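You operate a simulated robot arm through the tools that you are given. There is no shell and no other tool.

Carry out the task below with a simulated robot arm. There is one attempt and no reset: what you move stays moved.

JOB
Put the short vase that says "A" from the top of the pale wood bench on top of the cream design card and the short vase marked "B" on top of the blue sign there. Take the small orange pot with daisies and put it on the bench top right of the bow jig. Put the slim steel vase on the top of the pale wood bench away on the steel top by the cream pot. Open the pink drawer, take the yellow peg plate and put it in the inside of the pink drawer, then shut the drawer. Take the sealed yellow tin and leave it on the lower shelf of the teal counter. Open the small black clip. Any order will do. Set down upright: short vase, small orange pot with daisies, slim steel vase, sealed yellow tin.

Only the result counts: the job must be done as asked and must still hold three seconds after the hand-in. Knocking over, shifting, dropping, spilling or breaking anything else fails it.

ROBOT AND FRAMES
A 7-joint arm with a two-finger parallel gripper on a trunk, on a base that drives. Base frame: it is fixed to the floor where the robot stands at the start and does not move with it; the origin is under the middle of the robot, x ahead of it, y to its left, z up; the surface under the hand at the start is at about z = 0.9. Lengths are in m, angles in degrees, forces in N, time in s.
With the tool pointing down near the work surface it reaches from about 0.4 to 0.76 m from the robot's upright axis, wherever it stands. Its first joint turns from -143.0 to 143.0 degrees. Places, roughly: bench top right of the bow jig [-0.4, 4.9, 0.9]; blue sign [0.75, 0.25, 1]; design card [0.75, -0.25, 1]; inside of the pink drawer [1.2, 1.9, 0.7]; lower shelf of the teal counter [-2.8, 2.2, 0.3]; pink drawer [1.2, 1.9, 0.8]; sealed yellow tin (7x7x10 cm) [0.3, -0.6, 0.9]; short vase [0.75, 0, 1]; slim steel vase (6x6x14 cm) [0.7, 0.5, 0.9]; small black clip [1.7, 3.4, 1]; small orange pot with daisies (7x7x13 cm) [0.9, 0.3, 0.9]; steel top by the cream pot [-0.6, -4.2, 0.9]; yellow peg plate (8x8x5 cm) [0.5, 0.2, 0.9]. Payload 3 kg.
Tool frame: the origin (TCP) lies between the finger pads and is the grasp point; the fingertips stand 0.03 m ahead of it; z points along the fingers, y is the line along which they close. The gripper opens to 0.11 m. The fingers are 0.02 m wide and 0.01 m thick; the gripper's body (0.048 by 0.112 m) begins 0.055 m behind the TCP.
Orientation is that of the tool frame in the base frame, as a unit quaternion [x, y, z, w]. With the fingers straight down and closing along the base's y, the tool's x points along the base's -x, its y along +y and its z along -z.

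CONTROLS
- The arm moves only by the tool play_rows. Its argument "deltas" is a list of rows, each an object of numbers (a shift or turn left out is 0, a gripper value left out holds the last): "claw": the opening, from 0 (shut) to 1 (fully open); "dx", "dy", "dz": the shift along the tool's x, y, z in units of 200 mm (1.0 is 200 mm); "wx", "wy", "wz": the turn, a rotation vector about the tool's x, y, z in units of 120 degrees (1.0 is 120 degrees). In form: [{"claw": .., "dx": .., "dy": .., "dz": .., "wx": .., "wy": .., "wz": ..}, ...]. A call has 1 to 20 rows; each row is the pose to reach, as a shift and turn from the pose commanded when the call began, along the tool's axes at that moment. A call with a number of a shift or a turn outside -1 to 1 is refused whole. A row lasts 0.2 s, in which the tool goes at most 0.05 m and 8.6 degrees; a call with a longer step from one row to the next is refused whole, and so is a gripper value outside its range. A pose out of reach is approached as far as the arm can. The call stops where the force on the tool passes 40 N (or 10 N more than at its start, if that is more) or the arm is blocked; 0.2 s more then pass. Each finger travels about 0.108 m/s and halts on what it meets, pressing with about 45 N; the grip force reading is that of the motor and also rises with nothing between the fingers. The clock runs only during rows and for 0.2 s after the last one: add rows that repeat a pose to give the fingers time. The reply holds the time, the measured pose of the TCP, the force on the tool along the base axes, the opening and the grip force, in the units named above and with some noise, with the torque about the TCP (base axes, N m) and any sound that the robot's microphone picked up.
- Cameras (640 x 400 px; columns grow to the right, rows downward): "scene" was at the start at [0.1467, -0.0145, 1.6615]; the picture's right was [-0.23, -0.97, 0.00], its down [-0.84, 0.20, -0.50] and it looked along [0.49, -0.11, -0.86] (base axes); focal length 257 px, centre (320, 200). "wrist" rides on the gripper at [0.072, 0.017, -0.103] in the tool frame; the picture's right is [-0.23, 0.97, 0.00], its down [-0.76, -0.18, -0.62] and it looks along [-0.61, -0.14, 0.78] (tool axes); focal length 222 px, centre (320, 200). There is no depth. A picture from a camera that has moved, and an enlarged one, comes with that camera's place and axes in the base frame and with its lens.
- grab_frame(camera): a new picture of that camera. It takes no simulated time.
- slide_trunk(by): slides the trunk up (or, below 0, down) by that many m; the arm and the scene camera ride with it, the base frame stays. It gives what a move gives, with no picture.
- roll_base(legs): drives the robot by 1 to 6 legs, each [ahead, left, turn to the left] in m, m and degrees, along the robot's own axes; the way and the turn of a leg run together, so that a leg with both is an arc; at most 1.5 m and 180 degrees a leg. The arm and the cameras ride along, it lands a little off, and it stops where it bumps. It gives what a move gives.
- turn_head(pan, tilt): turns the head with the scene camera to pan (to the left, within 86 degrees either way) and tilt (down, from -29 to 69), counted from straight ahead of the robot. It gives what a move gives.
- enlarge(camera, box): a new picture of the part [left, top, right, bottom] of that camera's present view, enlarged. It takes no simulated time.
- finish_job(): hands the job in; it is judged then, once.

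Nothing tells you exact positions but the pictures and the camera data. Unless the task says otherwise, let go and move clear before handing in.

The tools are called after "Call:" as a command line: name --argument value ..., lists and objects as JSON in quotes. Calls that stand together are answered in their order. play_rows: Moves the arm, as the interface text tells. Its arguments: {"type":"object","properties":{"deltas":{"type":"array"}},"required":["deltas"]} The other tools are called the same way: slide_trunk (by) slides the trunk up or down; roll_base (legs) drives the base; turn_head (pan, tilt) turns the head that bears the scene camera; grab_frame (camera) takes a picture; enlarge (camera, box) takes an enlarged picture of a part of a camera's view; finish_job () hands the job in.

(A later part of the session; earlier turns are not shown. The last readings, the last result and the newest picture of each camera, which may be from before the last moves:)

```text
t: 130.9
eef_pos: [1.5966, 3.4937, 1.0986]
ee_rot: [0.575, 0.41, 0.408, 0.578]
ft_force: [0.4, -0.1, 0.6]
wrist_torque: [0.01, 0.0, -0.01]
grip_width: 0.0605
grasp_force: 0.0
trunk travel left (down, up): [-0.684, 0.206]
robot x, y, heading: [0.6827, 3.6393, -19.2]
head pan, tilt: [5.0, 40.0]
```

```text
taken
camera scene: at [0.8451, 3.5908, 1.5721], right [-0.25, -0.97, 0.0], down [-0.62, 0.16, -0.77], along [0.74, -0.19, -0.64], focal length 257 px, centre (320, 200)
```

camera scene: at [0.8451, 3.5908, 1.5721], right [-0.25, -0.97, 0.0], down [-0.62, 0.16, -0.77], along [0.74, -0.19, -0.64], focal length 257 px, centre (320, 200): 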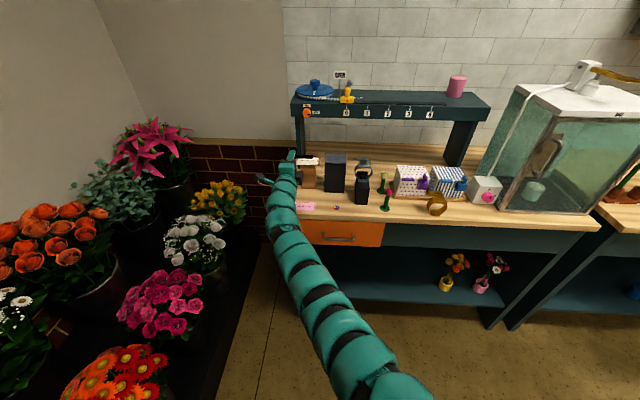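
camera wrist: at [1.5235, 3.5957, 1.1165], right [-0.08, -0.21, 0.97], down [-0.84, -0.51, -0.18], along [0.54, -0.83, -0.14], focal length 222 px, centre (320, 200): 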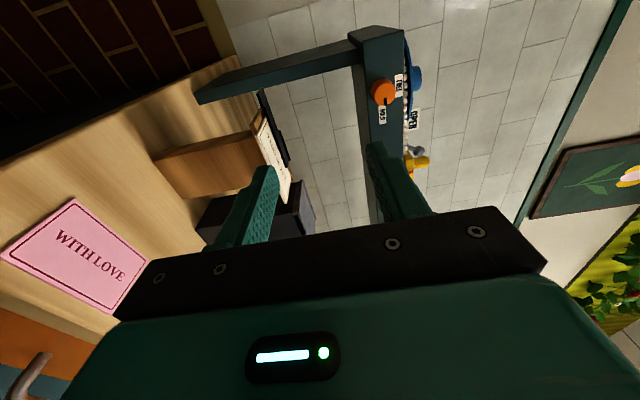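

Call:
enlarge --camera "wrist" --box '[190, 60, 310, 220]'

Call:
enlarge --camera "scene" --box '[280, 145, 330, 180]'

```text
2.50 times, centred on (250, 140) of wrist
camera zoom: at [1.5237, 3.5956, 1.1162], right [-0.08, -0.21, 0.97], down [-0.84, -0.51, -0.18], along [0.54, -0.83, -0.14], focal length 555 px, centre (495, 350)
```

zoom: 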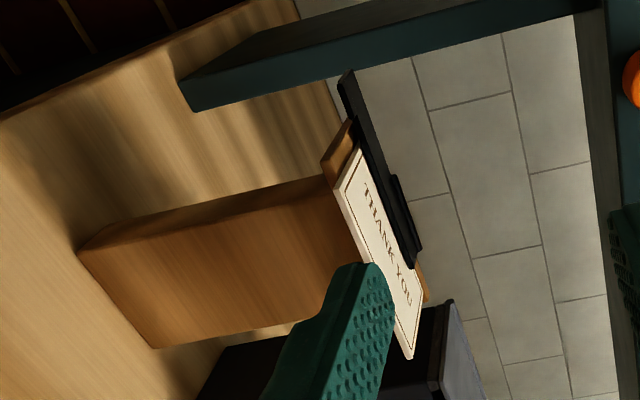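

```text
11.43 times, centred on (305, 162) of scene
camera zoom: at [0.8451, 3.5908, 1.5721], right [-0.25, -0.97, 0.0], down [-0.62, 0.16, -0.77], along [0.74, -0.19, -0.64], focal length 2942 px, centre (491, 629)
```

zoom: 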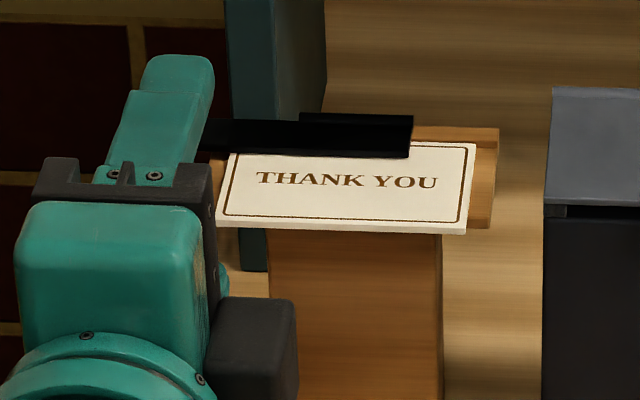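

Triangulated, the clip's overhanging left end is at about n=0.549, u=3.85, z=1.046. The plate's left edge is at u≈3.83. My plan is to slide the closed fingers under the overhang and push it up to see how it hinges.

Call:
play_rows --deltas '[{"claw": 0.3, "dx": 0.05}, {"claw": 0.0, "dx": 0.0975}, {"claw": 0.0, "dx": 0.0975}, {"claw": 0.0, "dx": 0.0975}]'

Call:
slide_trunk --by -0.0765

Call:
grab_frame --camera "wrist"

Call:
enlarge --camera "wrist" --box '[220, 40, 380, 240]'

```text
t: 131.9
eef_pos: [1.5985, 3.5062, 1.1082]
ee_rot: [0.575, 0.41, 0.409, 0.578]
ft_force: [1.5, 0.8, -0.5]
wrist_torque: [-0.01, 0.0, 0.03]
grip_width: 0.0
grasp_force: 37.1
out of reach, approached as far as the arm can: row 1, 2, 3, 4
trunk travel left (down, up): [-0.684, 0.206]
robot x, y, heading: [0.682, 3.6404, -19.7]
head pan, tilt: [5.0, 40.0]
```

```text
t: 133.0
eef_pos: [1.5973, 3.5067, 1.0324]
ee_rot: [0.576, 0.41, 0.408, 0.578]
ft_force: [-0.3, -0.1, -0.2]
wrist_torque: [0.01, 0.0, 0.0]
grip_width: 0.0
grasp_force: 37.5
trunk travel left (down, up): [-0.608, 0.282]
robot x, y, heading: [0.6855, 3.6429, -19.6]
head pan, tilt: [5.0, 40.0]
```

```text
taken
camera wrist: at [1.5248, 3.6087, 1.0487], right [-0.08, -0.21, 0.97], down [-0.84, -0.51, -0.18], along [0.54, -0.83, -0.14], focal length 222 px, centre (320, 200)
```

wrist: 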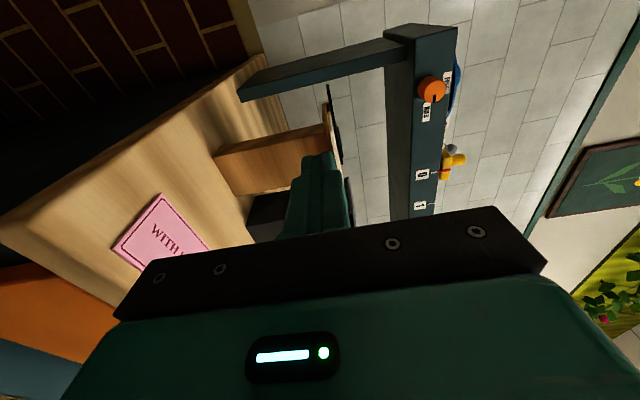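

```text
2.00 times, centred on (300, 140) of wrist
camera zoom: at [1.5248, 3.6087, 1.0487], right [-0.08, -0.21, 0.97], down [-0.84, -0.51, -0.18], along [0.54, -0.83, -0.14], focal length 444 px, centre (360, 320)
```

zoom: 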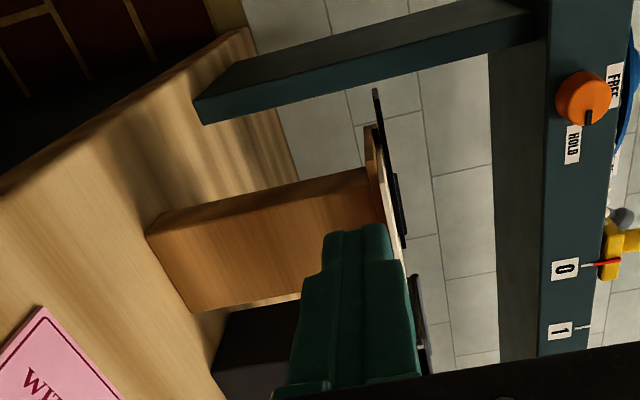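

I'm at the arm's outer reach, so sideways motion is limited. I'll raise, drive the base 12 cm nearer, and draw the arm back the same amount to gain slack.

Call:
slide_trunk --by 0.08

Call:
play_rows --deltas '[{"dz": -0.2}, {"dz": -0.4}, {"dz": -0.6}]'

Call:
roll_base --legs '[[0.12, 0.02, 1.2]]'

Call:
grab_frame --camera "wrist"

```text
t: 134.2
eef_pos: [1.5976, 3.5046, 1.1118]
ee_rot: [0.576, 0.41, 0.408, 0.578]
ft_force: [0.7, 0.9, -0.3]
wrist_torque: [-0.01, -0.02, -0.03]
grip_width: 0.0
grasp_force: 37.8
trunk travel left (down, up): [-0.688, 0.202]
robot x, y, heading: [0.6853, 3.6388, -19.3]
head pan, tilt: [5.0, 40.0]
```

```text
t: 135.0
eef_pos: [1.4856, 3.5463, 1.1129]
ee_rot: [0.575, 0.41, 0.409, 0.578]
ft_force: [-0.5, -0.6, -0.1]
wrist_torque: [0.01, -0.02, -0.03]
grip_width: 0.0001
grasp_force: 37.3
trunk travel left (down, up): [-0.688, 0.202]
robot x, y, heading: [0.6893, 3.6391, -19.6]
head pan, tilt: [5.0, 40.0]
```

```text
t: 136.2
eef_pos: [1.6091, 3.5466, 1.1121]
ee_rot: [0.571, 0.417, 0.415, 0.573]
ft_force: [0.6, -0.3, -0.4]
wrist_torque: [-0.05, -0.04, -0.02]
grip_width: 0.0
grasp_force: 37.0
trunk travel left (down, up): [-0.688, 0.202]
robot x, y, heading: [0.8006, 3.6205, -18.1]
head pan, tilt: [5.0, 40.0]
```

```text
taken
camera wrist: at [1.5336, 3.647, 1.1271], right [-0.07, -0.21, 0.97], down [-0.83, -0.53, -0.18], along [0.56, -0.82, -0.14], focal length 222 px, centre (320, 200)
```

wrist: 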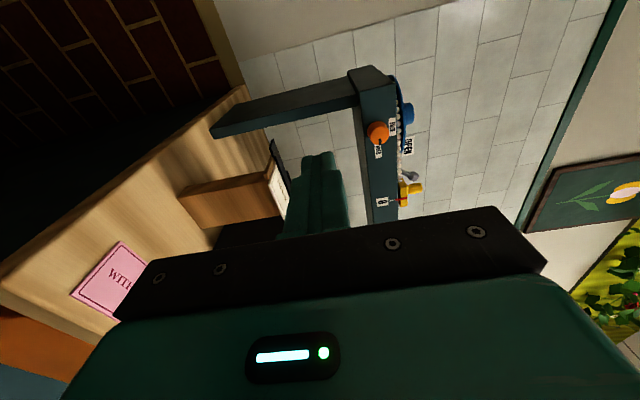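

Call:
enlarge --camera "wrist" --box '[170, 110, 310, 250]'

```text
2.86 times, centred on (240, 180) of wrist
camera zoom: at [1.5336, 3.647, 1.1271], right [-0.07, -0.21, 0.97], down [-0.83, -0.53, -0.18], along [0.56, -0.82, -0.14], focal length 635 px, centre (549, 257)
```

zoom: 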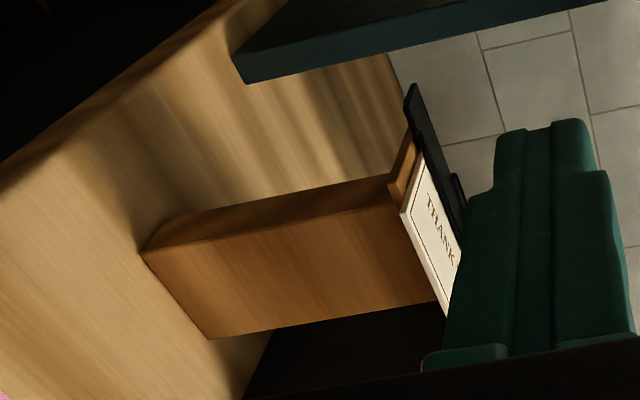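

Consistent: the tab's left end is at u=3.85 and the plate's left edge at u=3.827. I'll shift the fingers to u=3.841, lower to just below the tab, and check.

Call:
play_rows --deltas '[{"dx": -0.08}, {"dx": -0.155}, {"dx": -0.155}]'

Call:
slide_trunk --by -0.09

Call:
enlarge --camera "wrist" --box '[220, 60, 380, 220]'

```text
t: 137.0
eef_pos: [1.5975, 3.5177, 1.1105]
ee_rot: [0.571, 0.417, 0.415, 0.573]
ft_force: [-0.3, 0.0, -0.5]
wrist_torque: [-0.02, 0.0, 0.04]
grip_width: 0.0
grasp_force: 37.1
trunk travel left (down, up): [-0.688, 0.202]
robot x, y, heading: [0.8044, 3.6155, -18.2]
head pan, tilt: [5.0, 40.0]
```

```text
t: 138.3
eef_pos: [1.5977, 3.517, 1.0218]
ee_rot: [0.57, 0.417, 0.415, 0.573]
ft_force: [-0.7, -0.7, 0.3]
wrist_torque: [-0.02, 0.0, 0.03]
grip_width: 0.0
grasp_force: 37.6
trunk travel left (down, up): [-0.598, 0.292]
robot x, y, heading: [0.8035, 3.621, -18.1]
head pan, tilt: [5.0, 40.0]
```

```text
2.50 times, centred on (300, 140) of wrist
camera zoom: at [1.5226, 3.6179, 1.0384], right [-0.07, -0.21, 0.97], down [-0.83, -0.53, -0.18], along [0.56, -0.82, -0.14], focal length 555 px, centre (370, 350)
```

zoom: 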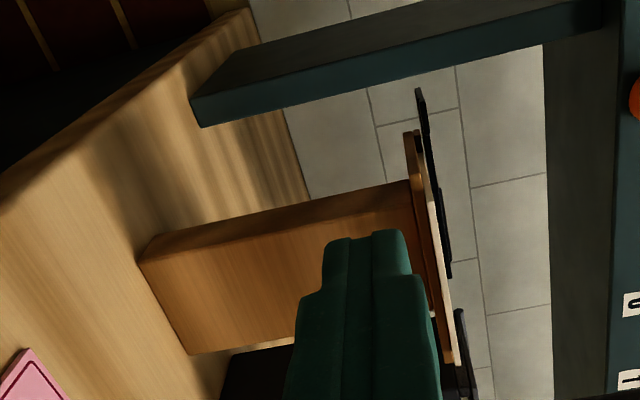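

The fingers are about 1 cm below the tab and just left of the plate. I'll shift 4 mm further left for clearance and advance partway, then check.

Call:
play_rows --deltas '[{"dx": 0.022}, {"dx": 0.022, "dz": 0.1}, {"dx": 0.022, "dz": 0.2}, {"dx": 0.022, "dz": 0.3}]'

Call:
enlarge --camera "wrist" --box '[220, 60, 380, 220]'

```text
t: 139.3
eef_pos: [1.656, 3.5018, 1.02]
ee_rot: [0.571, 0.416, 0.417, 0.572]
ft_force: [-0.9, 0.2, 0.0]
wrist_torque: [-0.03, -0.03, 0.01]
grip_width: 0.0
grasp_force: 38.1
trunk travel left (down, up): [-0.598, 0.292]
robot x, y, heading: [0.8043, 3.6156, -18.3]
head pan, tilt: [5.0, 40.0]
```

```text
2.50 times, centred on (300, 140) of wrist
camera zoom: at [1.5813, 3.6025, 1.0372], right [-0.07, -0.21, 0.97], down [-0.83, -0.53, -0.18], along [0.56, -0.82, -0.14], focal length 555 px, centre (370, 350)
```

zoom: 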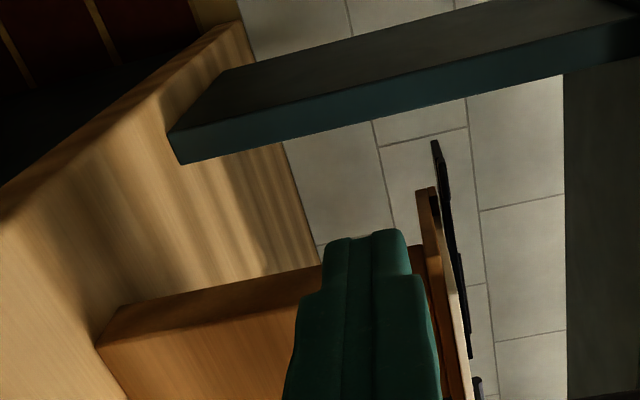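

Clear so far. Advancing 7 cm more, under the overhang.

Call:
play_rows --deltas '[{"dz": 0.1}, {"dz": 0.2}, {"dz": 0.3}, {"dz": 0.36}]'

Call:
enlarge --camera "wrist" --box '[220, 60, 380, 220]'

Call:
enlarge --camera "scene" --box '[240, 100, 360, 200]'

```text
t: 140.3
eef_pos: [1.7257, 3.4802, 1.021]
ee_rot: [0.57, 0.416, 0.417, 0.573]
ft_force: [-0.4, 0.3, 0.4]
wrist_torque: [-0.01, 0.0, -0.02]
grip_width: 0.0
grasp_force: 38.1
trunk travel left (down, up): [-0.598, 0.292]
robot x, y, heading: [0.8044, 3.6194, -17.8]
head pan, tilt: [5.0, 40.0]
```

```text
2.50 times, centred on (300, 140) of wrist
camera zoom: at [1.6497, 3.5807, 1.0381], right [-0.07, -0.21, 0.97], down [-0.83, -0.54, -0.18], along [0.56, -0.82, -0.14], focal length 555 px, centre (370, 350)
```

zoom: 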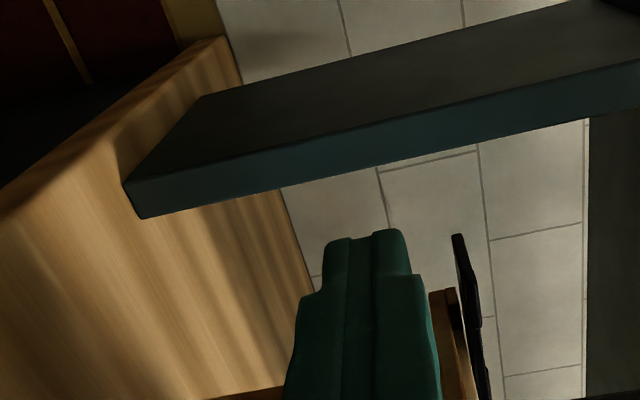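

```text
4.00 times, centred on (300, 150) of scene
camera zoom: at [0.9657, 3.5755, 1.4855], right [-0.23, -0.97, 0.0], down [-0.63, 0.15, -0.77], along [0.75, -0.17, -0.64], focal length 1030 px, centre (400, 400)
```

zoom: 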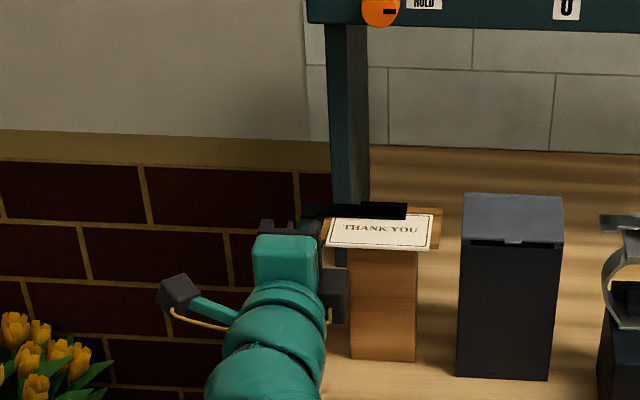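

The fingertips are under the overhang. Now I'll raise 2 cm and see how the clip responds.

Call:
play_rows --deltas '[{"dy": 0.03}, {"dy": 0.055}, {"dy": 0.08}, {"dy": 0.1}]'

Call:
enlarge --camera "wrist" --box '[220, 60, 380, 220]'

Call:
enlarge --camera "scene" --box '[280, 130, 360, 190]'

```text
t: 141.3
eef_pos: [1.7256, 3.4799, 1.0338]
ee_rot: [0.573, 0.419, 0.413, 0.571]
ft_force: [-16.9, 1.6, -26.2]
wrist_torque: [0.26, 0.42, -0.17]
grip_width: 0.0002
grasp_force: 37.7
trunk travel left (down, up): [-0.598, 0.292]
robot x, y, heading: [0.8051, 3.6216, -18.0]
head pan, tilt: [5.0, 40.0]
```

```text
2.50 times, centred on (300, 140) of wrist
camera zoom: at [1.6502, 3.5806, 1.0523], right [-0.06, -0.21, 0.97], down [-0.83, -0.53, -0.17], along [0.56, -0.82, -0.14], focal length 555 px, centre (370, 350)
```

zoom: 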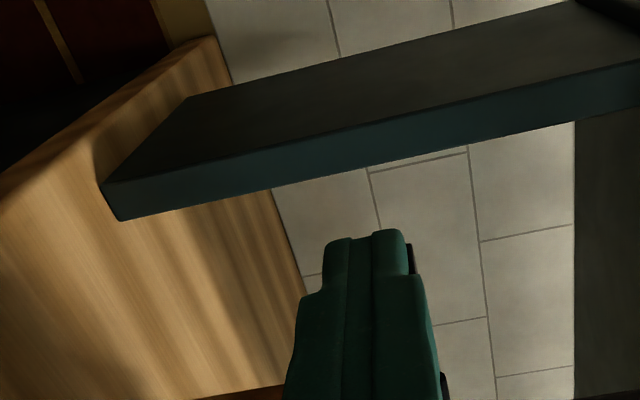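

```text
6.67 times, centred on (320, 160) of scene
camera zoom: at [0.9667, 3.5751, 1.4849], right [-0.23, -0.97, 0.0], down [-0.63, 0.15, -0.77], along [0.75, -0.17, -0.64], focal length 1716 px, centre (320, 467)
```

zoom: 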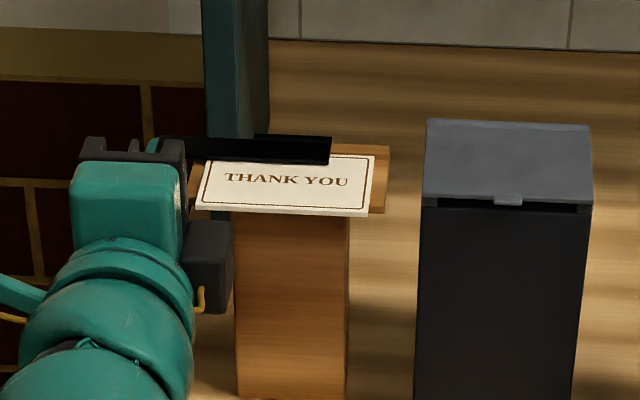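

Pushing up met firm resistance (26 N) and nothing moved, so the tab doesn't lift. The overhang more likely works as a press-down lever: pushing the left end down should raise the jaw on the card. I'll withdraw and come at it from above.

Call:
play_rows --deltas '[{"dy": -0.05}, {"dy": -0.1}, {"dy": -0.1, "dz": -0.15}, {"dy": -0.1, "dz": -0.35}, {"dy": -0.1, "dz": -0.5}]'

Call:
slide_trunk --by 0.055

Call:
enlarge --camera "wrist" --box '[200, 80, 340, 220]'

Call:
enlarge --camera "scene" --box '[270, 110, 350, 170]'

```text
t: 142.5
eef_pos: [1.6317, 3.5095, 1.0214]
ee_rot: [0.571, 0.417, 0.415, 0.572]
ft_force: [0.6, 0.0, -0.6]
wrist_torque: [0.01, 0.01, 0.03]
grip_width: 0.0
grasp_force: 37.5
trunk travel left (down, up): [-0.598, 0.292]
robot x, y, heading: [0.805, 3.6163, -18.1]
head pan, tilt: [5.0, 40.0]
```

```text
t: 143.4
eef_pos: [1.6328, 3.5101, 1.0762]
ee_rot: [0.57, 0.416, 0.415, 0.573]
ft_force: [0.0, 0.4, -0.2]
wrist_torque: [0.01, 0.0, -0.02]
grip_width: 0.0001
grasp_force: 37.4
trunk travel left (down, up): [-0.653, 0.237]
robot x, y, heading: [0.8066, 3.62, -18.0]
head pan, tilt: [5.0, 40.0]
```

```text
2.86 times, centred on (270, 150) of wrist
camera zoom: at [1.5562, 3.6099, 1.0929], right [-0.07, -0.21, 0.97], down [-0.83, -0.53, -0.18], along [0.56, -0.82, -0.14], focal length 635 px, centre (463, 343)
```

zoom: 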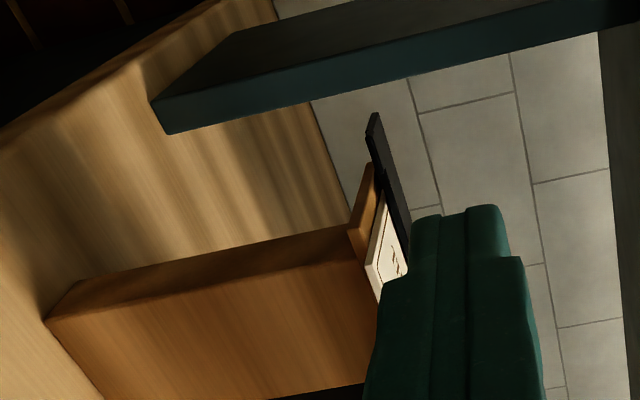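

```text
6.67 times, centred on (310, 140) of scene
camera zoom: at [0.9658, 3.5754, 1.5405], right [-0.23, -0.97, 0.0], down [-0.63, 0.15, -0.77], along [0.75, -0.17, -0.64], focal length 1716 px, centre (387, 600)
```

zoom: 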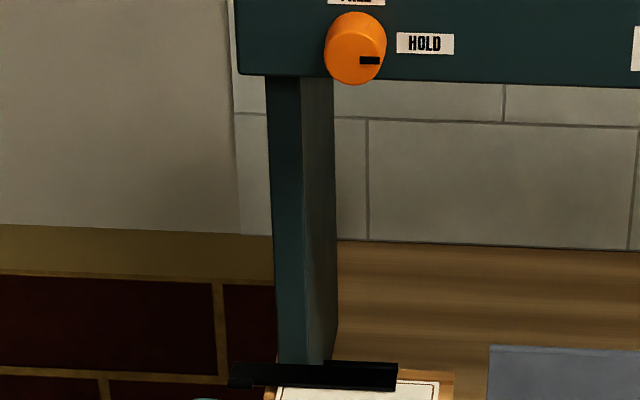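

Call:
enlarge --camera "scene" --box '[280, 145, 340, 190]'

Call:
enlarge --camera "scene" --box '[290, 152, 330, 176]'

```text
8.89 times, centred on (310, 168) of scene
camera zoom: at [0.9658, 3.5754, 1.5405], right [-0.23, -0.97, 0.0], down [-0.63, 0.15, -0.77], along [0.75, -0.17, -0.64], focal length 2288 px, centre (409, 489)
```

zoom: 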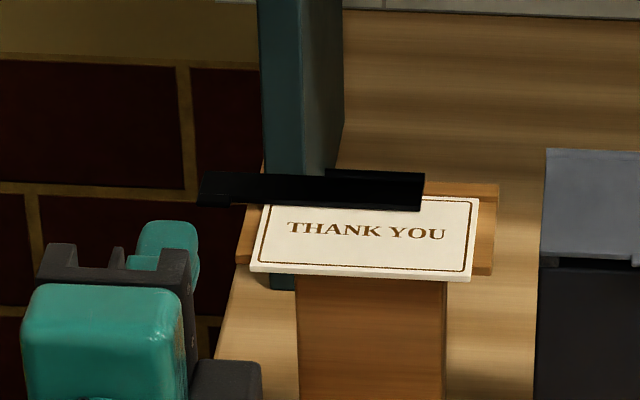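

```text
16.00 times, centred on (310, 164) of scene
camera zoom: at [0.9658, 3.5754, 1.5405], right [-0.23, -0.97, 0.0], down [-0.63, 0.15, -0.77], along [0.75, -0.17, -0.64], focal length 4118 px, centre (480, 776)
```

zoom: 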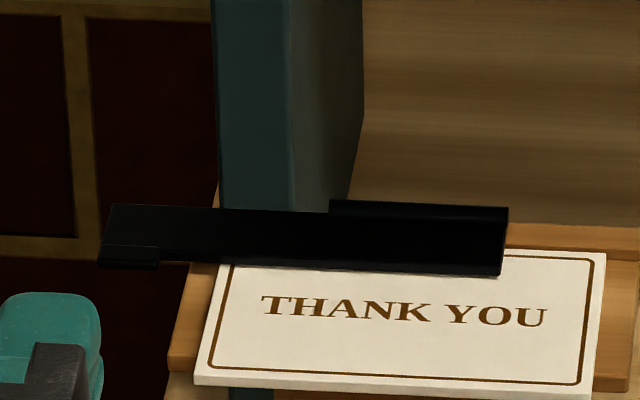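

The zoom shows a hinge barrel along the back right, so the plate should flip up about its back edge. My fingertips were too deep, right under the hinge, so there was no leverage. I'll go back under with the tips only just beneath the front lip.

Call:
slide_trunk --by -0.055

Call:
play_rows --deltas '[{"dz": 0.12}, {"dz": 0.24}, {"dz": 0.375}, {"dz": 0.375}]'

Call:
enlarge --camera "wrist" --box '[220, 60, 380, 220]'

```text
t: 144.4
eef_pos: [1.6307, 3.5087, 1.0216]
ee_rot: [0.571, 0.417, 0.415, 0.572]
ft_force: [-0.5, -0.4, 0.3]
wrist_torque: [0.01, -0.01, -0.01]
grip_width: 0.0
grasp_force: 37.3
trunk travel left (down, up): [-0.598, 0.292]
robot x, y, heading: [0.8049, 3.6212, -18.2]
head pan, tilt: [5.0, 40.0]
```

```text
t: 145.4
eef_pos: [1.7042, 3.4875, 1.0208]
ee_rot: [0.571, 0.417, 0.416, 0.572]
ft_force: [0.0, 0.0, 0.1]
wrist_torque: [-0.01, -0.02, -0.05]
grip_width: 0.0
grasp_force: 38.2
trunk travel left (down, up): [-0.598, 0.292]
robot x, y, heading: [0.8054, 3.6159, -18.3]
head pan, tilt: [5.0, 40.0]
```

```text
2.50 times, centred on (300, 140) of wrist
camera zoom: at [1.6281, 3.5875, 1.0381], right [-0.07, -0.21, 0.97], down [-0.83, -0.53, -0.18], along [0.56, -0.82, -0.14], focal length 555 px, centre (370, 350)
```

zoom: 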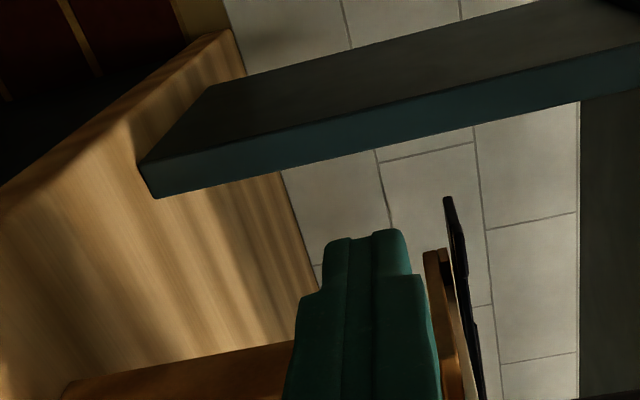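

The tips are now at n≈0.56, only just under the front lip. Lifting slowly.

Call:
play_rows --deltas '[{"dy": 0.03}, {"dy": 0.06}, {"dy": 0.085}, {"dy": 0.11}]'

Call:
enlarge --camera "wrist" --box '[220, 60, 380, 220]'

Call:
enlarge --camera "scene" --box '[280, 135, 340, 180]'

```text
t: 146.4
eef_pos: [1.704, 3.4876, 1.0449]
ee_rot: [0.57, 0.417, 0.416, 0.572]
ft_force: [-0.6, 0.2, -0.6]
wrist_torque: [-0.01, 0.0, -0.03]
grip_width: 0.0
grasp_force: 37.7
trunk travel left (down, up): [-0.598, 0.292]
robot x, y, heading: [0.8062, 3.6164, -18.0]
head pan, tilt: [5.0, 40.0]
```

```text
2.50 times, centred on (300, 140) of wrist
camera zoom: at [1.6276, 3.5878, 1.0608], right [-0.07, -0.21, 0.97], down [-0.83, -0.53, -0.18], along [0.56, -0.82, -0.14], focal length 555 px, centre (370, 350)
```

zoom: 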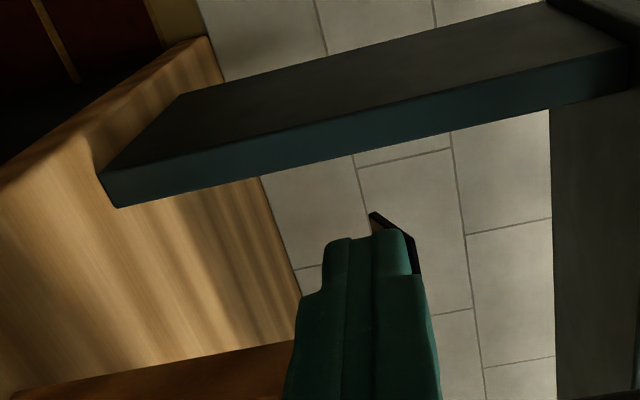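

```text
8.89 times, centred on (310, 158) of scene
camera zoom: at [0.9656, 3.5755, 1.4856], right [-0.23, -0.97, 0.0], down [-0.63, 0.15, -0.77], along [0.75, -0.17, -0.64], focal length 2288 px, centre (409, 578)
```

zoom: 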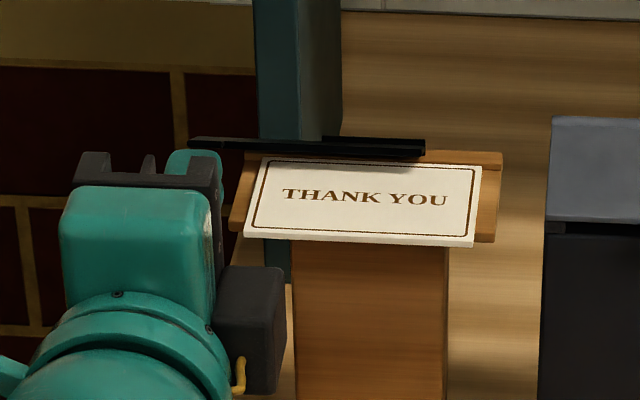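

That's it: the clip's front edge lifted with almost no force, hinging at the back. Now I'll follow the arc up and push it back to swing it fully open.

Call:
play_rows --deltas '[{"dz": 0.02, "dy": 0.03}, {"dz": 0.05, "dy": 0.055}, {"dz": 0.1, "dy": 0.075}, {"dz": 0.14, "dy": 0.085}]'

Call:
enlarge --camera "scene" --box '[280, 135, 340, 180]'

Call:
enlarge --camera "wrist" --box '[220, 60, 380, 220]'

```text
t: 147.4
eef_pos: [1.7285, 3.4798, 1.0631]
ee_rot: [0.569, 0.417, 0.417, 0.573]
ft_force: [-7.9, 0.2, 2.2]
wrist_torque: [-0.04, 0.0, -0.08]
grip_width: 0.0
grasp_force: 37.7
trunk travel left (down, up): [-0.598, 0.292]
robot x, y, heading: [0.803, 3.6223, -18.0]
head pan, tilt: [5.0, 40.0]
```

```text
8.89 times, centred on (310, 158) of scene
camera zoom: at [0.9631, 3.5757, 1.4859], right [-0.23, -0.97, 0.0], down [-0.62, 0.15, -0.77], along [0.75, -0.17, -0.64], focal length 2288 px, centre (409, 578)
```

zoom: 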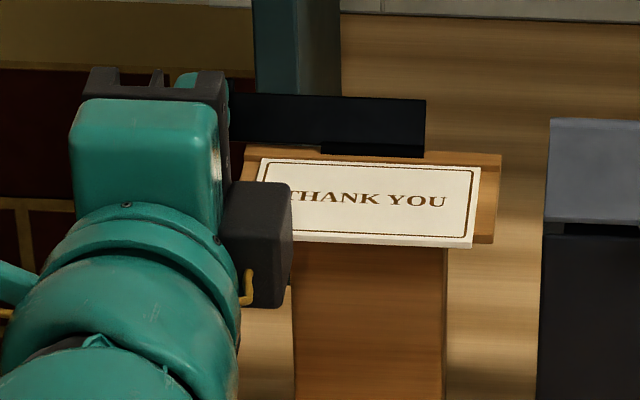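

```text
2.50 times, centred on (300, 140) of wrist
camera zoom: at [1.6528, 3.5798, 1.0794], right [-0.07, -0.21, 0.97], down [-0.83, -0.53, -0.18], along [0.56, -0.82, -0.14], focal length 555 px, centre (370, 350)
```

zoom: 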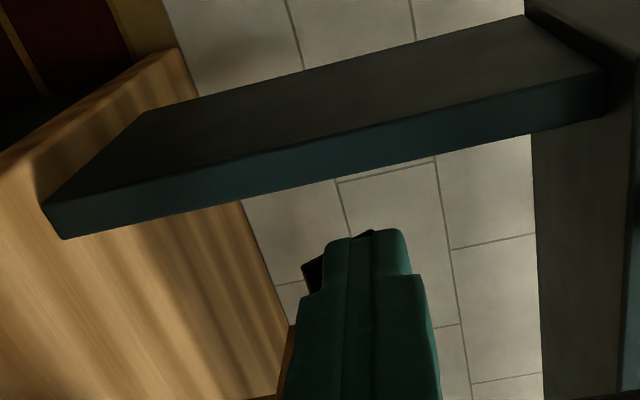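

The clip's plate now stands upright. I'll push a bit further to find its stop.

Call:
play_rows --deltas '[{"dz": 0.025}, {"dz": 0.05}]'

Call:
enlarge --camera "scene" --box '[280, 135, 340, 180]'

```text
t: 147.8
eef_pos: [1.7291, 3.4794, 1.0632]
ee_rot: [0.569, 0.416, 0.416, 0.574]
ft_force: [-31.6, 1.3, 6.8]
wrist_torque: [-0.09, 0.13, -0.3]
grip_width: 0.0
grasp_force: 37.9
trunk travel left (down, up): [-0.598, 0.292]
robot x, y, heading: [0.8041, 3.6185, -18.4]
head pan, tilt: [5.0, 40.0]
stopped in row 2: the force on the tool passed its limit at 46 N (the readings are from after the stop); the commanded pose is now the measured one
```

```text
8.89 times, centred on (310, 158) of scene
camera zoom: at [0.959, 3.5756, 1.4863], right [-0.23, -0.97, 0.0], down [-0.62, 0.15, -0.77], along [0.75, -0.17, -0.64], focal length 2288 px, centre (409, 578)
```

zoom: 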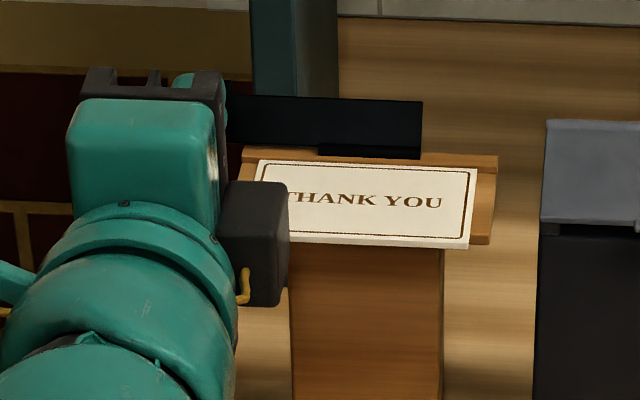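

That's the stop, so the clip is fully open. I'll withdraw and check that it stays open.

Call:
play_rows --deltas '[{"dz": -0.1}, {"dz": -0.3}, {"dz": -0.5}, {"dz": -0.7}]'

Call:
enlarge --camera "scene" --box '[270, 125, 350, 185]'

Call:
roll_base --legs '[[-0.3, 0, 0]]'

Call:
grab_frame --camera "scene"

Call:
enlarge --camera "scene" --box '[280, 100, 400, 190]'

```text
t: 148.8
eef_pos: [1.5989, 3.5218, 1.0598]
ee_rot: [0.57, 0.417, 0.415, 0.573]
ft_force: [0.2, -0.1, 1.3]
wrist_torque: [0.02, -0.01, 0.01]
grip_width: 0.0003
grasp_force: 37.5
trunk travel left (down, up): [-0.598, 0.292]
robot x, y, heading: [0.8056, 3.6184, -18.4]
head pan, tilt: [5.0, 40.0]
```

```text
6.67 times, centred on (310, 155) of scene
camera zoom: at [0.9646, 3.5756, 1.4856], right [-0.23, -0.97, 0.0], down [-0.63, 0.15, -0.77], along [0.75, -0.17, -0.64], focal length 1716 px, centre (387, 500)
```

zoom: 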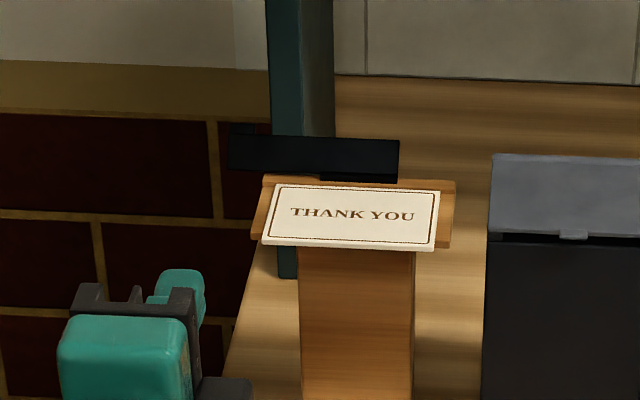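

```text
t: 150.9
eef_pos: [1.3156, 3.6174, 1.0589]
ee_rot: [0.57, 0.418, 0.416, 0.572]
ft_force: [-0.1, 0.4, -0.3]
wrist_torque: [-0.02, -0.01, 0.02]
grip_width: 0.0
grasp_force: 38.0
trunk travel left (down, up): [-0.598, 0.292]
robot x, y, heading: [0.522, 3.7082, -18.2]
head pan, tilt: [5.0, 40.0]
```

```text
taken
camera scene: at [0.68, 3.6689, 1.4857], right [-0.23, -0.97, 0.0], down [-0.63, 0.14, -0.77], along [0.75, -0.17, -0.64], focal length 257 px, centre (320, 200)
```

scene: 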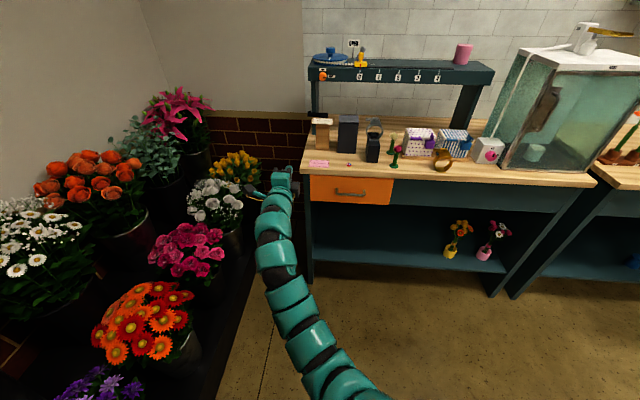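

```text
4.44 times, centred on (340, 145) of scene
camera zoom: at [0.68, 3.6689, 1.4857], right [-0.23, -0.97, 0.0], down [-0.63, 0.14, -0.77], along [0.75, -0.17, -0.64], focal length 1144 px, centre (231, 444)
```

zoom: 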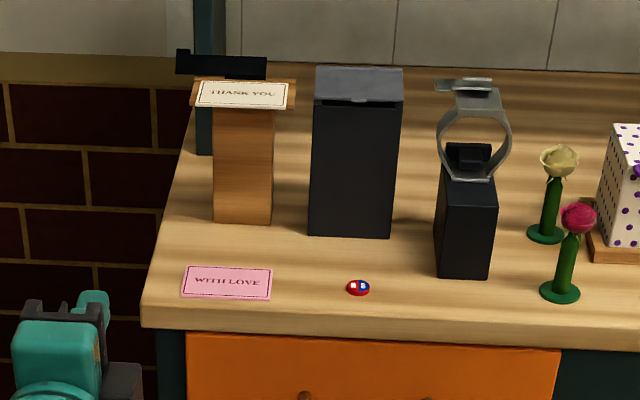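

The clip stays open. Next is the yellow peg plate. I'll turn the tool back to pointing down here in open space before returning to the bench.

Call:
play_rows --deltas '[{"wx": 0.0625, "dz": -0.04, "claw": 0.3}, {"wx": 0.125, "dz": -0.08, "claw": 0.6}, {"wx": 0.1875, "dz": -0.12, "claw": 0.8}, {"wx": 0.25, "dz": -0.16, "claw": 1.0}, {"wx": 0.3125, "dz": -0.2}, {"wx": 0.375, "dz": -0.24}, {"wx": 0.4375, "dz": -0.28}, {"wx": 0.5, "dz": -0.32}, {"wx": 0.5625, "dz": -0.36}, {"wx": 0.625, "dz": -0.4}, {"wx": 0.6875, "dz": -0.44}, {"wx": 0.75, "dz": -0.48}, {"wx": 0.75, "dz": -0.48}]'

Call:
slide_trunk --by 0.2

Call:
grab_frame --camera "scene"

```text
t: 153.7
eef_pos: [1.2253, 3.6451, 1.0583]
ee_rot: [0.807, 0.59, -0.003, 0.0]
ft_force: [-0.2, 0.6, -0.8]
wrist_torque: [0.0, 0.0, 0.01]
grip_width: 0.1103
grasp_force: 0.0
trunk travel left (down, up): [-0.598, 0.292]
robot x, y, heading: [0.5205, 3.7111, -18.0]
head pan, tilt: [5.0, 40.0]
```

```text
t: 155.8
eef_pos: [1.2253, 3.6453, 1.2576]
ee_rot: [0.808, 0.59, -0.002, 0.001]
ft_force: [-0.2, -0.4, 0.4]
wrist_torque: [-0.01, -0.04, 0.0]
grip_width: 0.11
grasp_force: 0.0
trunk travel left (down, up): [-0.798, 0.093]
robot x, y, heading: [0.5234, 3.7104, -17.7]
head pan, tilt: [5.0, 40.0]
```

```text
taken
camera scene: at [0.681, 3.6685, 1.6855], right [-0.23, -0.97, 0.0], down [-0.63, 0.15, -0.77], along [0.75, -0.17, -0.64], focal length 257 px, centre (320, 200)
```

scene: 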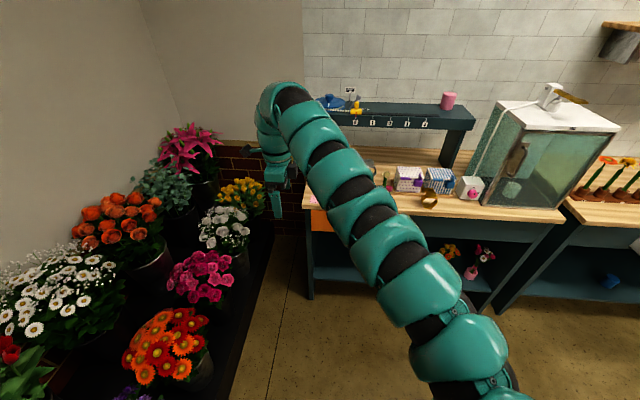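

Tool is down again. I'll lower the hand a bit with the arm to get into the comfortable working range, then drive back right to the bench.

Call:
play_rows --deltas '[{"dz": 0.2}, {"dz": 0.4}, {"dz": 0.6}, {"dz": 0.75}]'

Call:
roll_base --legs '[[-0.12, 0, 0], [0, -1.4, 0], [0, -1.3, 0]]'

Call:
turn_head --pan 0 --tilt 40

Call:
grab_frame --camera "scene"

```text
t: 156.8
eef_pos: [1.2282, 3.645, 1.1061]
ee_rot: [0.808, 0.589, -0.001, 0.001]
ft_force: [-0.5, 0.9, 0.2]
wrist_torque: [-0.03, 0.0, -0.01]
grip_width: 0.1099
grasp_force: 0.0
trunk travel left (down, up): [-0.798, 0.093]
robot x, y, heading: [0.5225, 3.7125, -18.0]
head pan, tilt: [5.0, 40.0]
```

```text
t: 170.2
eef_pos: [0.2481, 1.1498, 1.1057]
ee_rot: [0.822, 0.569, -0.001, 0.001]
ft_force: [0.3, 0.0, 0.1]
wrist_torque: [0.0, 0.02, -0.01]
grip_width: 0.1098
grasp_force: 0.0
trunk travel left (down, up): [-0.798, 0.093]
robot x, y, heading: [-0.4548, 1.2535, -20.9]
head pan, tilt: [5.0, 40.0]
stopped in leg 3: the robot was blocked; the commanded pose is now the measured one
```

```text
t: 170.9
eef_pos: [0.2461, 1.1498, 1.1079]
ee_rot: [0.822, 0.57, -0.001, 0.001]
ft_force: [-0.3, -0.3, 0.1]
wrist_torque: [0.01, -0.03, 0.02]
grip_width: 0.11
grasp_force: 0.0
trunk travel left (down, up): [-0.798, 0.093]
robot x, y, heading: [-0.4573, 1.2511, -20.8]
head pan, tilt: [0.0, 40.0]
```

```text
taken
camera scene: at [-0.301, 1.1927, 1.6856], right [-0.35, -0.94, 0.0], down [-0.6, 0.23, -0.77], along [0.72, -0.27, -0.64], focal length 257 px, centre (320, 200)
```

scene: 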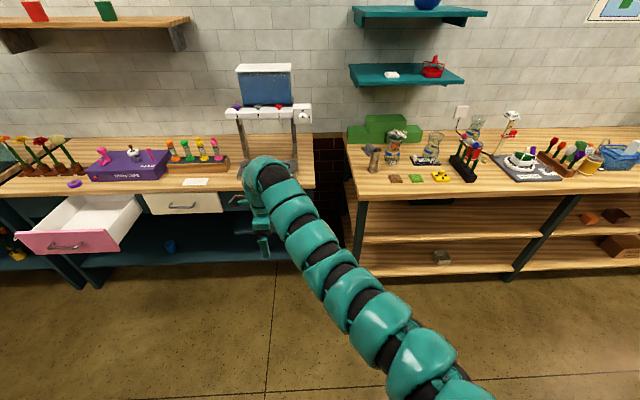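

Something blocked me partway (at about n=-0.83, u=1.05), and my heading shifted slightly. I'll look to the right and around to find what I bumped.

Call:
turn_head --pan -86 --tilt 45

Call:
grab_frame --camera "scene"

Call:
turn_head --pan 86 --tilt 45

Call:
grab_frame --camera "scene"

Call:
turn_head --pan -45 --tilt 50

Call:
grab_frame --camera "scene"

```text
t: 172.5
eef_pos: [0.2457, 1.1496, 1.107]
ee_rot: [0.821, 0.57, -0.002, 0.001]
ft_force: [-0.4, -0.1, -0.6]
wrist_torque: [-0.03, 0.01, 0.02]
grip_width: 0.1101
grasp_force: 0.1
trunk travel left (down, up): [-0.798, 0.093]
robot x, y, heading: [-0.4553, 1.2477, -21.0]
head pan, tilt: [-85.9, 45.0]
```

```text
taken
camera scene: at [-0.4035, 1.1449, 1.6783], right [-0.96, 0.29, 0.0], down [0.2, 0.68, -0.71], along [-0.2, -0.68, -0.71], focal length 257 px, centre (320, 200)
```

scene: 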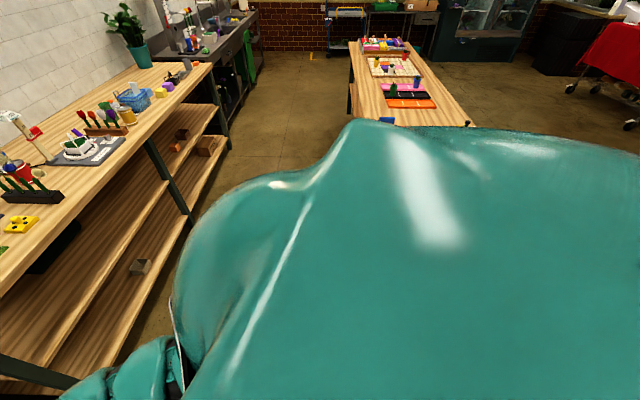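

```text
t: 175.1
eef_pos: [0.2467, 1.1491, 1.1081]
ee_rot: [0.822, 0.57, -0.001, 0.001]
ft_force: [-0.2, 0.7, 0.1]
wrist_torque: [0.01, 0.05, -0.04]
grip_width: 0.1098
grasp_force: 0.0
trunk travel left (down, up): [-0.798, 0.093]
robot x, y, heading: [-0.4555, 1.2485, -21.1]
head pan, tilt: [85.9, 45.0]
```

```text
taken
camera scene: at [-0.3459, 1.2965, 1.6783], right [0.91, -0.42, 0.0], down [-0.3, -0.64, -0.71], along [0.3, 0.64, -0.71], focal length 257 px, centre (320, 200)
```

scene: 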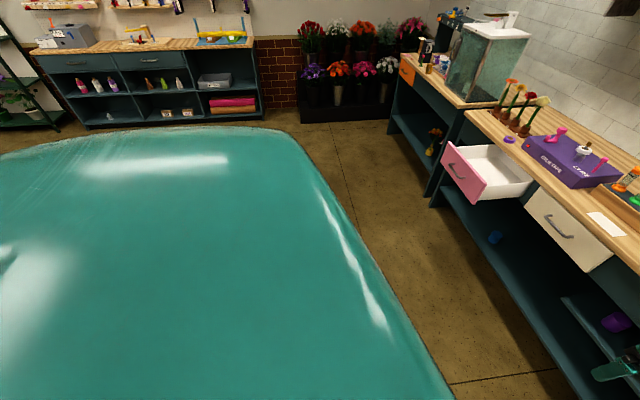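

```text
t: 177.2
eef_pos: [0.2472, 1.1505, 1.1073]
ee_rot: [0.822, 0.57, -0.001, 0.002]
ft_force: [0.3, -1.1, 0.5]
wrist_torque: [-0.03, 0.03, 0.0]
grip_width: 0.1099
grasp_force: 0.0
trunk travel left (down, up): [-0.798, 0.093]
robot x, y, heading: [-0.4583, 1.2485, -20.6]
head pan, tilt: [-45.0, 50.0]
```

```text
taken
camera scene: at [-0.3485, 1.1526, 1.6714], right [-0.91, -0.41, 0.0], down [-0.31, 0.7, -0.64], along [0.26, -0.59, -0.77], focal length 257 px, centre (320, 200)
```

scene: 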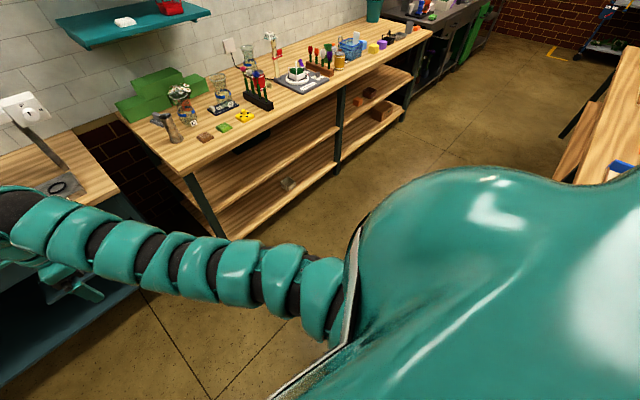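

An island table behind me (its edge near n=-1.05) blocked my way, since I was driving too far back from the bench. I'll move forward and straighten my heading, then continue right along the bench.

Call:
roll_base --legs '[[0.3, 0.05, 0], [0.05, 0, 2.6]]'

Call:
roll_base --legs '[[0, -0.68, 0]]'

Call:
turn_head --pan 0 --tilt 50

Call:
grab_frame --camera "scene"

Call:
grab_frame --camera "wrist"

```text
t: 179.8
eef_pos: [0.5947, 1.1064, 1.1056]
ee_rot: [0.809, 0.588, -0.002, -0.001]
ft_force: [0.4, -0.1, -0.2]
wrist_torque: [0.01, 0.02, 0.02]
grip_width: 0.1102
grasp_force: 0.0
trunk travel left (down, up): [-0.798, 0.093]
robot x, y, heading: [-0.116, 1.1768, -18.3]
head pan, tilt: [-45.0, 50.0]
```

```text
t: 183.6
eef_pos: [0.3811, 0.4591, 1.1076]
ee_rot: [0.806, 0.592, -0.001, 0.002]
ft_force: [0.2, 0.2, 0.3]
wrist_torque: [0.0, -0.01, 0.03]
grip_width: 0.11
grasp_force: 0.0
trunk travel left (down, up): [-0.798, 0.093]
robot x, y, heading: [-0.3272, 0.5207, -17.3]
head pan, tilt: [-45.0, 50.0]
```

```text
t: 184.7
eef_pos: [0.3819, 0.4592, 1.1076]
ee_rot: [0.805, 0.593, -0.001, 0.0]
ft_force: [0.3, -0.5, -0.2]
wrist_torque: [0.0, -0.04, 0.02]
grip_width: 0.1102
grasp_force: 0.1
trunk travel left (down, up): [-0.798, 0.093]
robot x, y, heading: [-0.3303, 0.5217, -17.8]
head pan, tilt: [0.0, 50.0]
```

```text
taken
camera scene: at [-0.1746, 0.4736, 1.6714], right [-0.3, -0.95, 0.0], down [-0.73, 0.23, -0.64], along [0.61, -0.19, -0.77], focal length 257 px, centre (320, 200)
```

scene: 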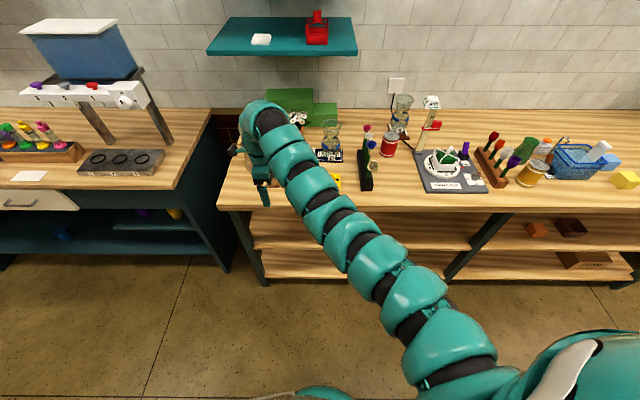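

```text
taken
camera wrist: at [0.4206, 0.5241, 1.2101], right [0.86, -0.51, 0.0], down [-0.39, -0.67, 0.63], along [-0.32, -0.54, -0.78], focal length 222 px, centre (320, 200)
```

wrist: 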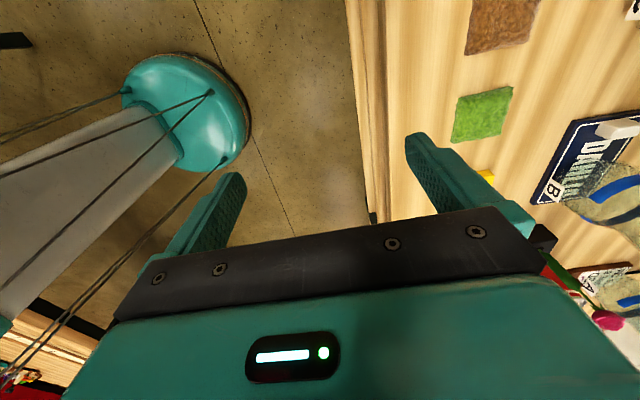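

I'm back at the bench with the plate ahead and to the right. I'll drive so the hand is above it and look down.

Call:
roll_base --legs '[[0.18, -0.19, 0]]'

Call:
grab_frame --camera "wrist"

Call:
grab_frame --camera "scene"

```text
t: 186.6
eef_pos: [0.4977, 0.2218, 1.1063]
ee_rot: [0.806, 0.591, -0.001, -0.001]
ft_force: [-0.3, -1.1, -0.5]
wrist_torque: [0.0, -0.01, 0.03]
grip_width: 0.1098
grasp_force: 0.1
trunk travel left (down, up): [-0.798, 0.093]
robot x, y, heading: [-0.2121, 0.2845, -17.5]
head pan, tilt: [0.0, 50.0]
```

```text
taken
camera wrist: at [0.536, 0.2855, 1.2098], right [0.86, -0.51, 0.0], down [-0.4, -0.67, 0.63], along [-0.32, -0.54, -0.78], focal length 222 px, centre (320, 200)
```

wrist: 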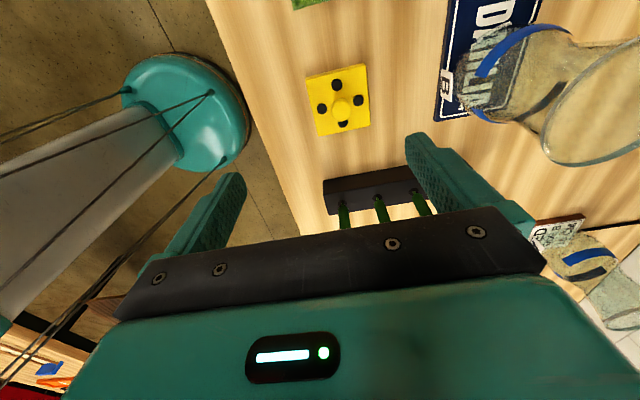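

```text
taken
camera scene: at [-0.0591, 0.2369, 1.6713], right [-0.3, -0.95, 0.0], down [-0.73, 0.23, -0.64], along [0.61, -0.19, -0.77], focal length 257 px, centre (320, 200)
```

scene: 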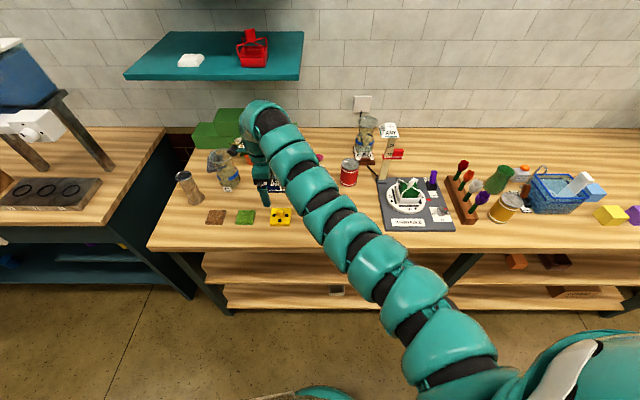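

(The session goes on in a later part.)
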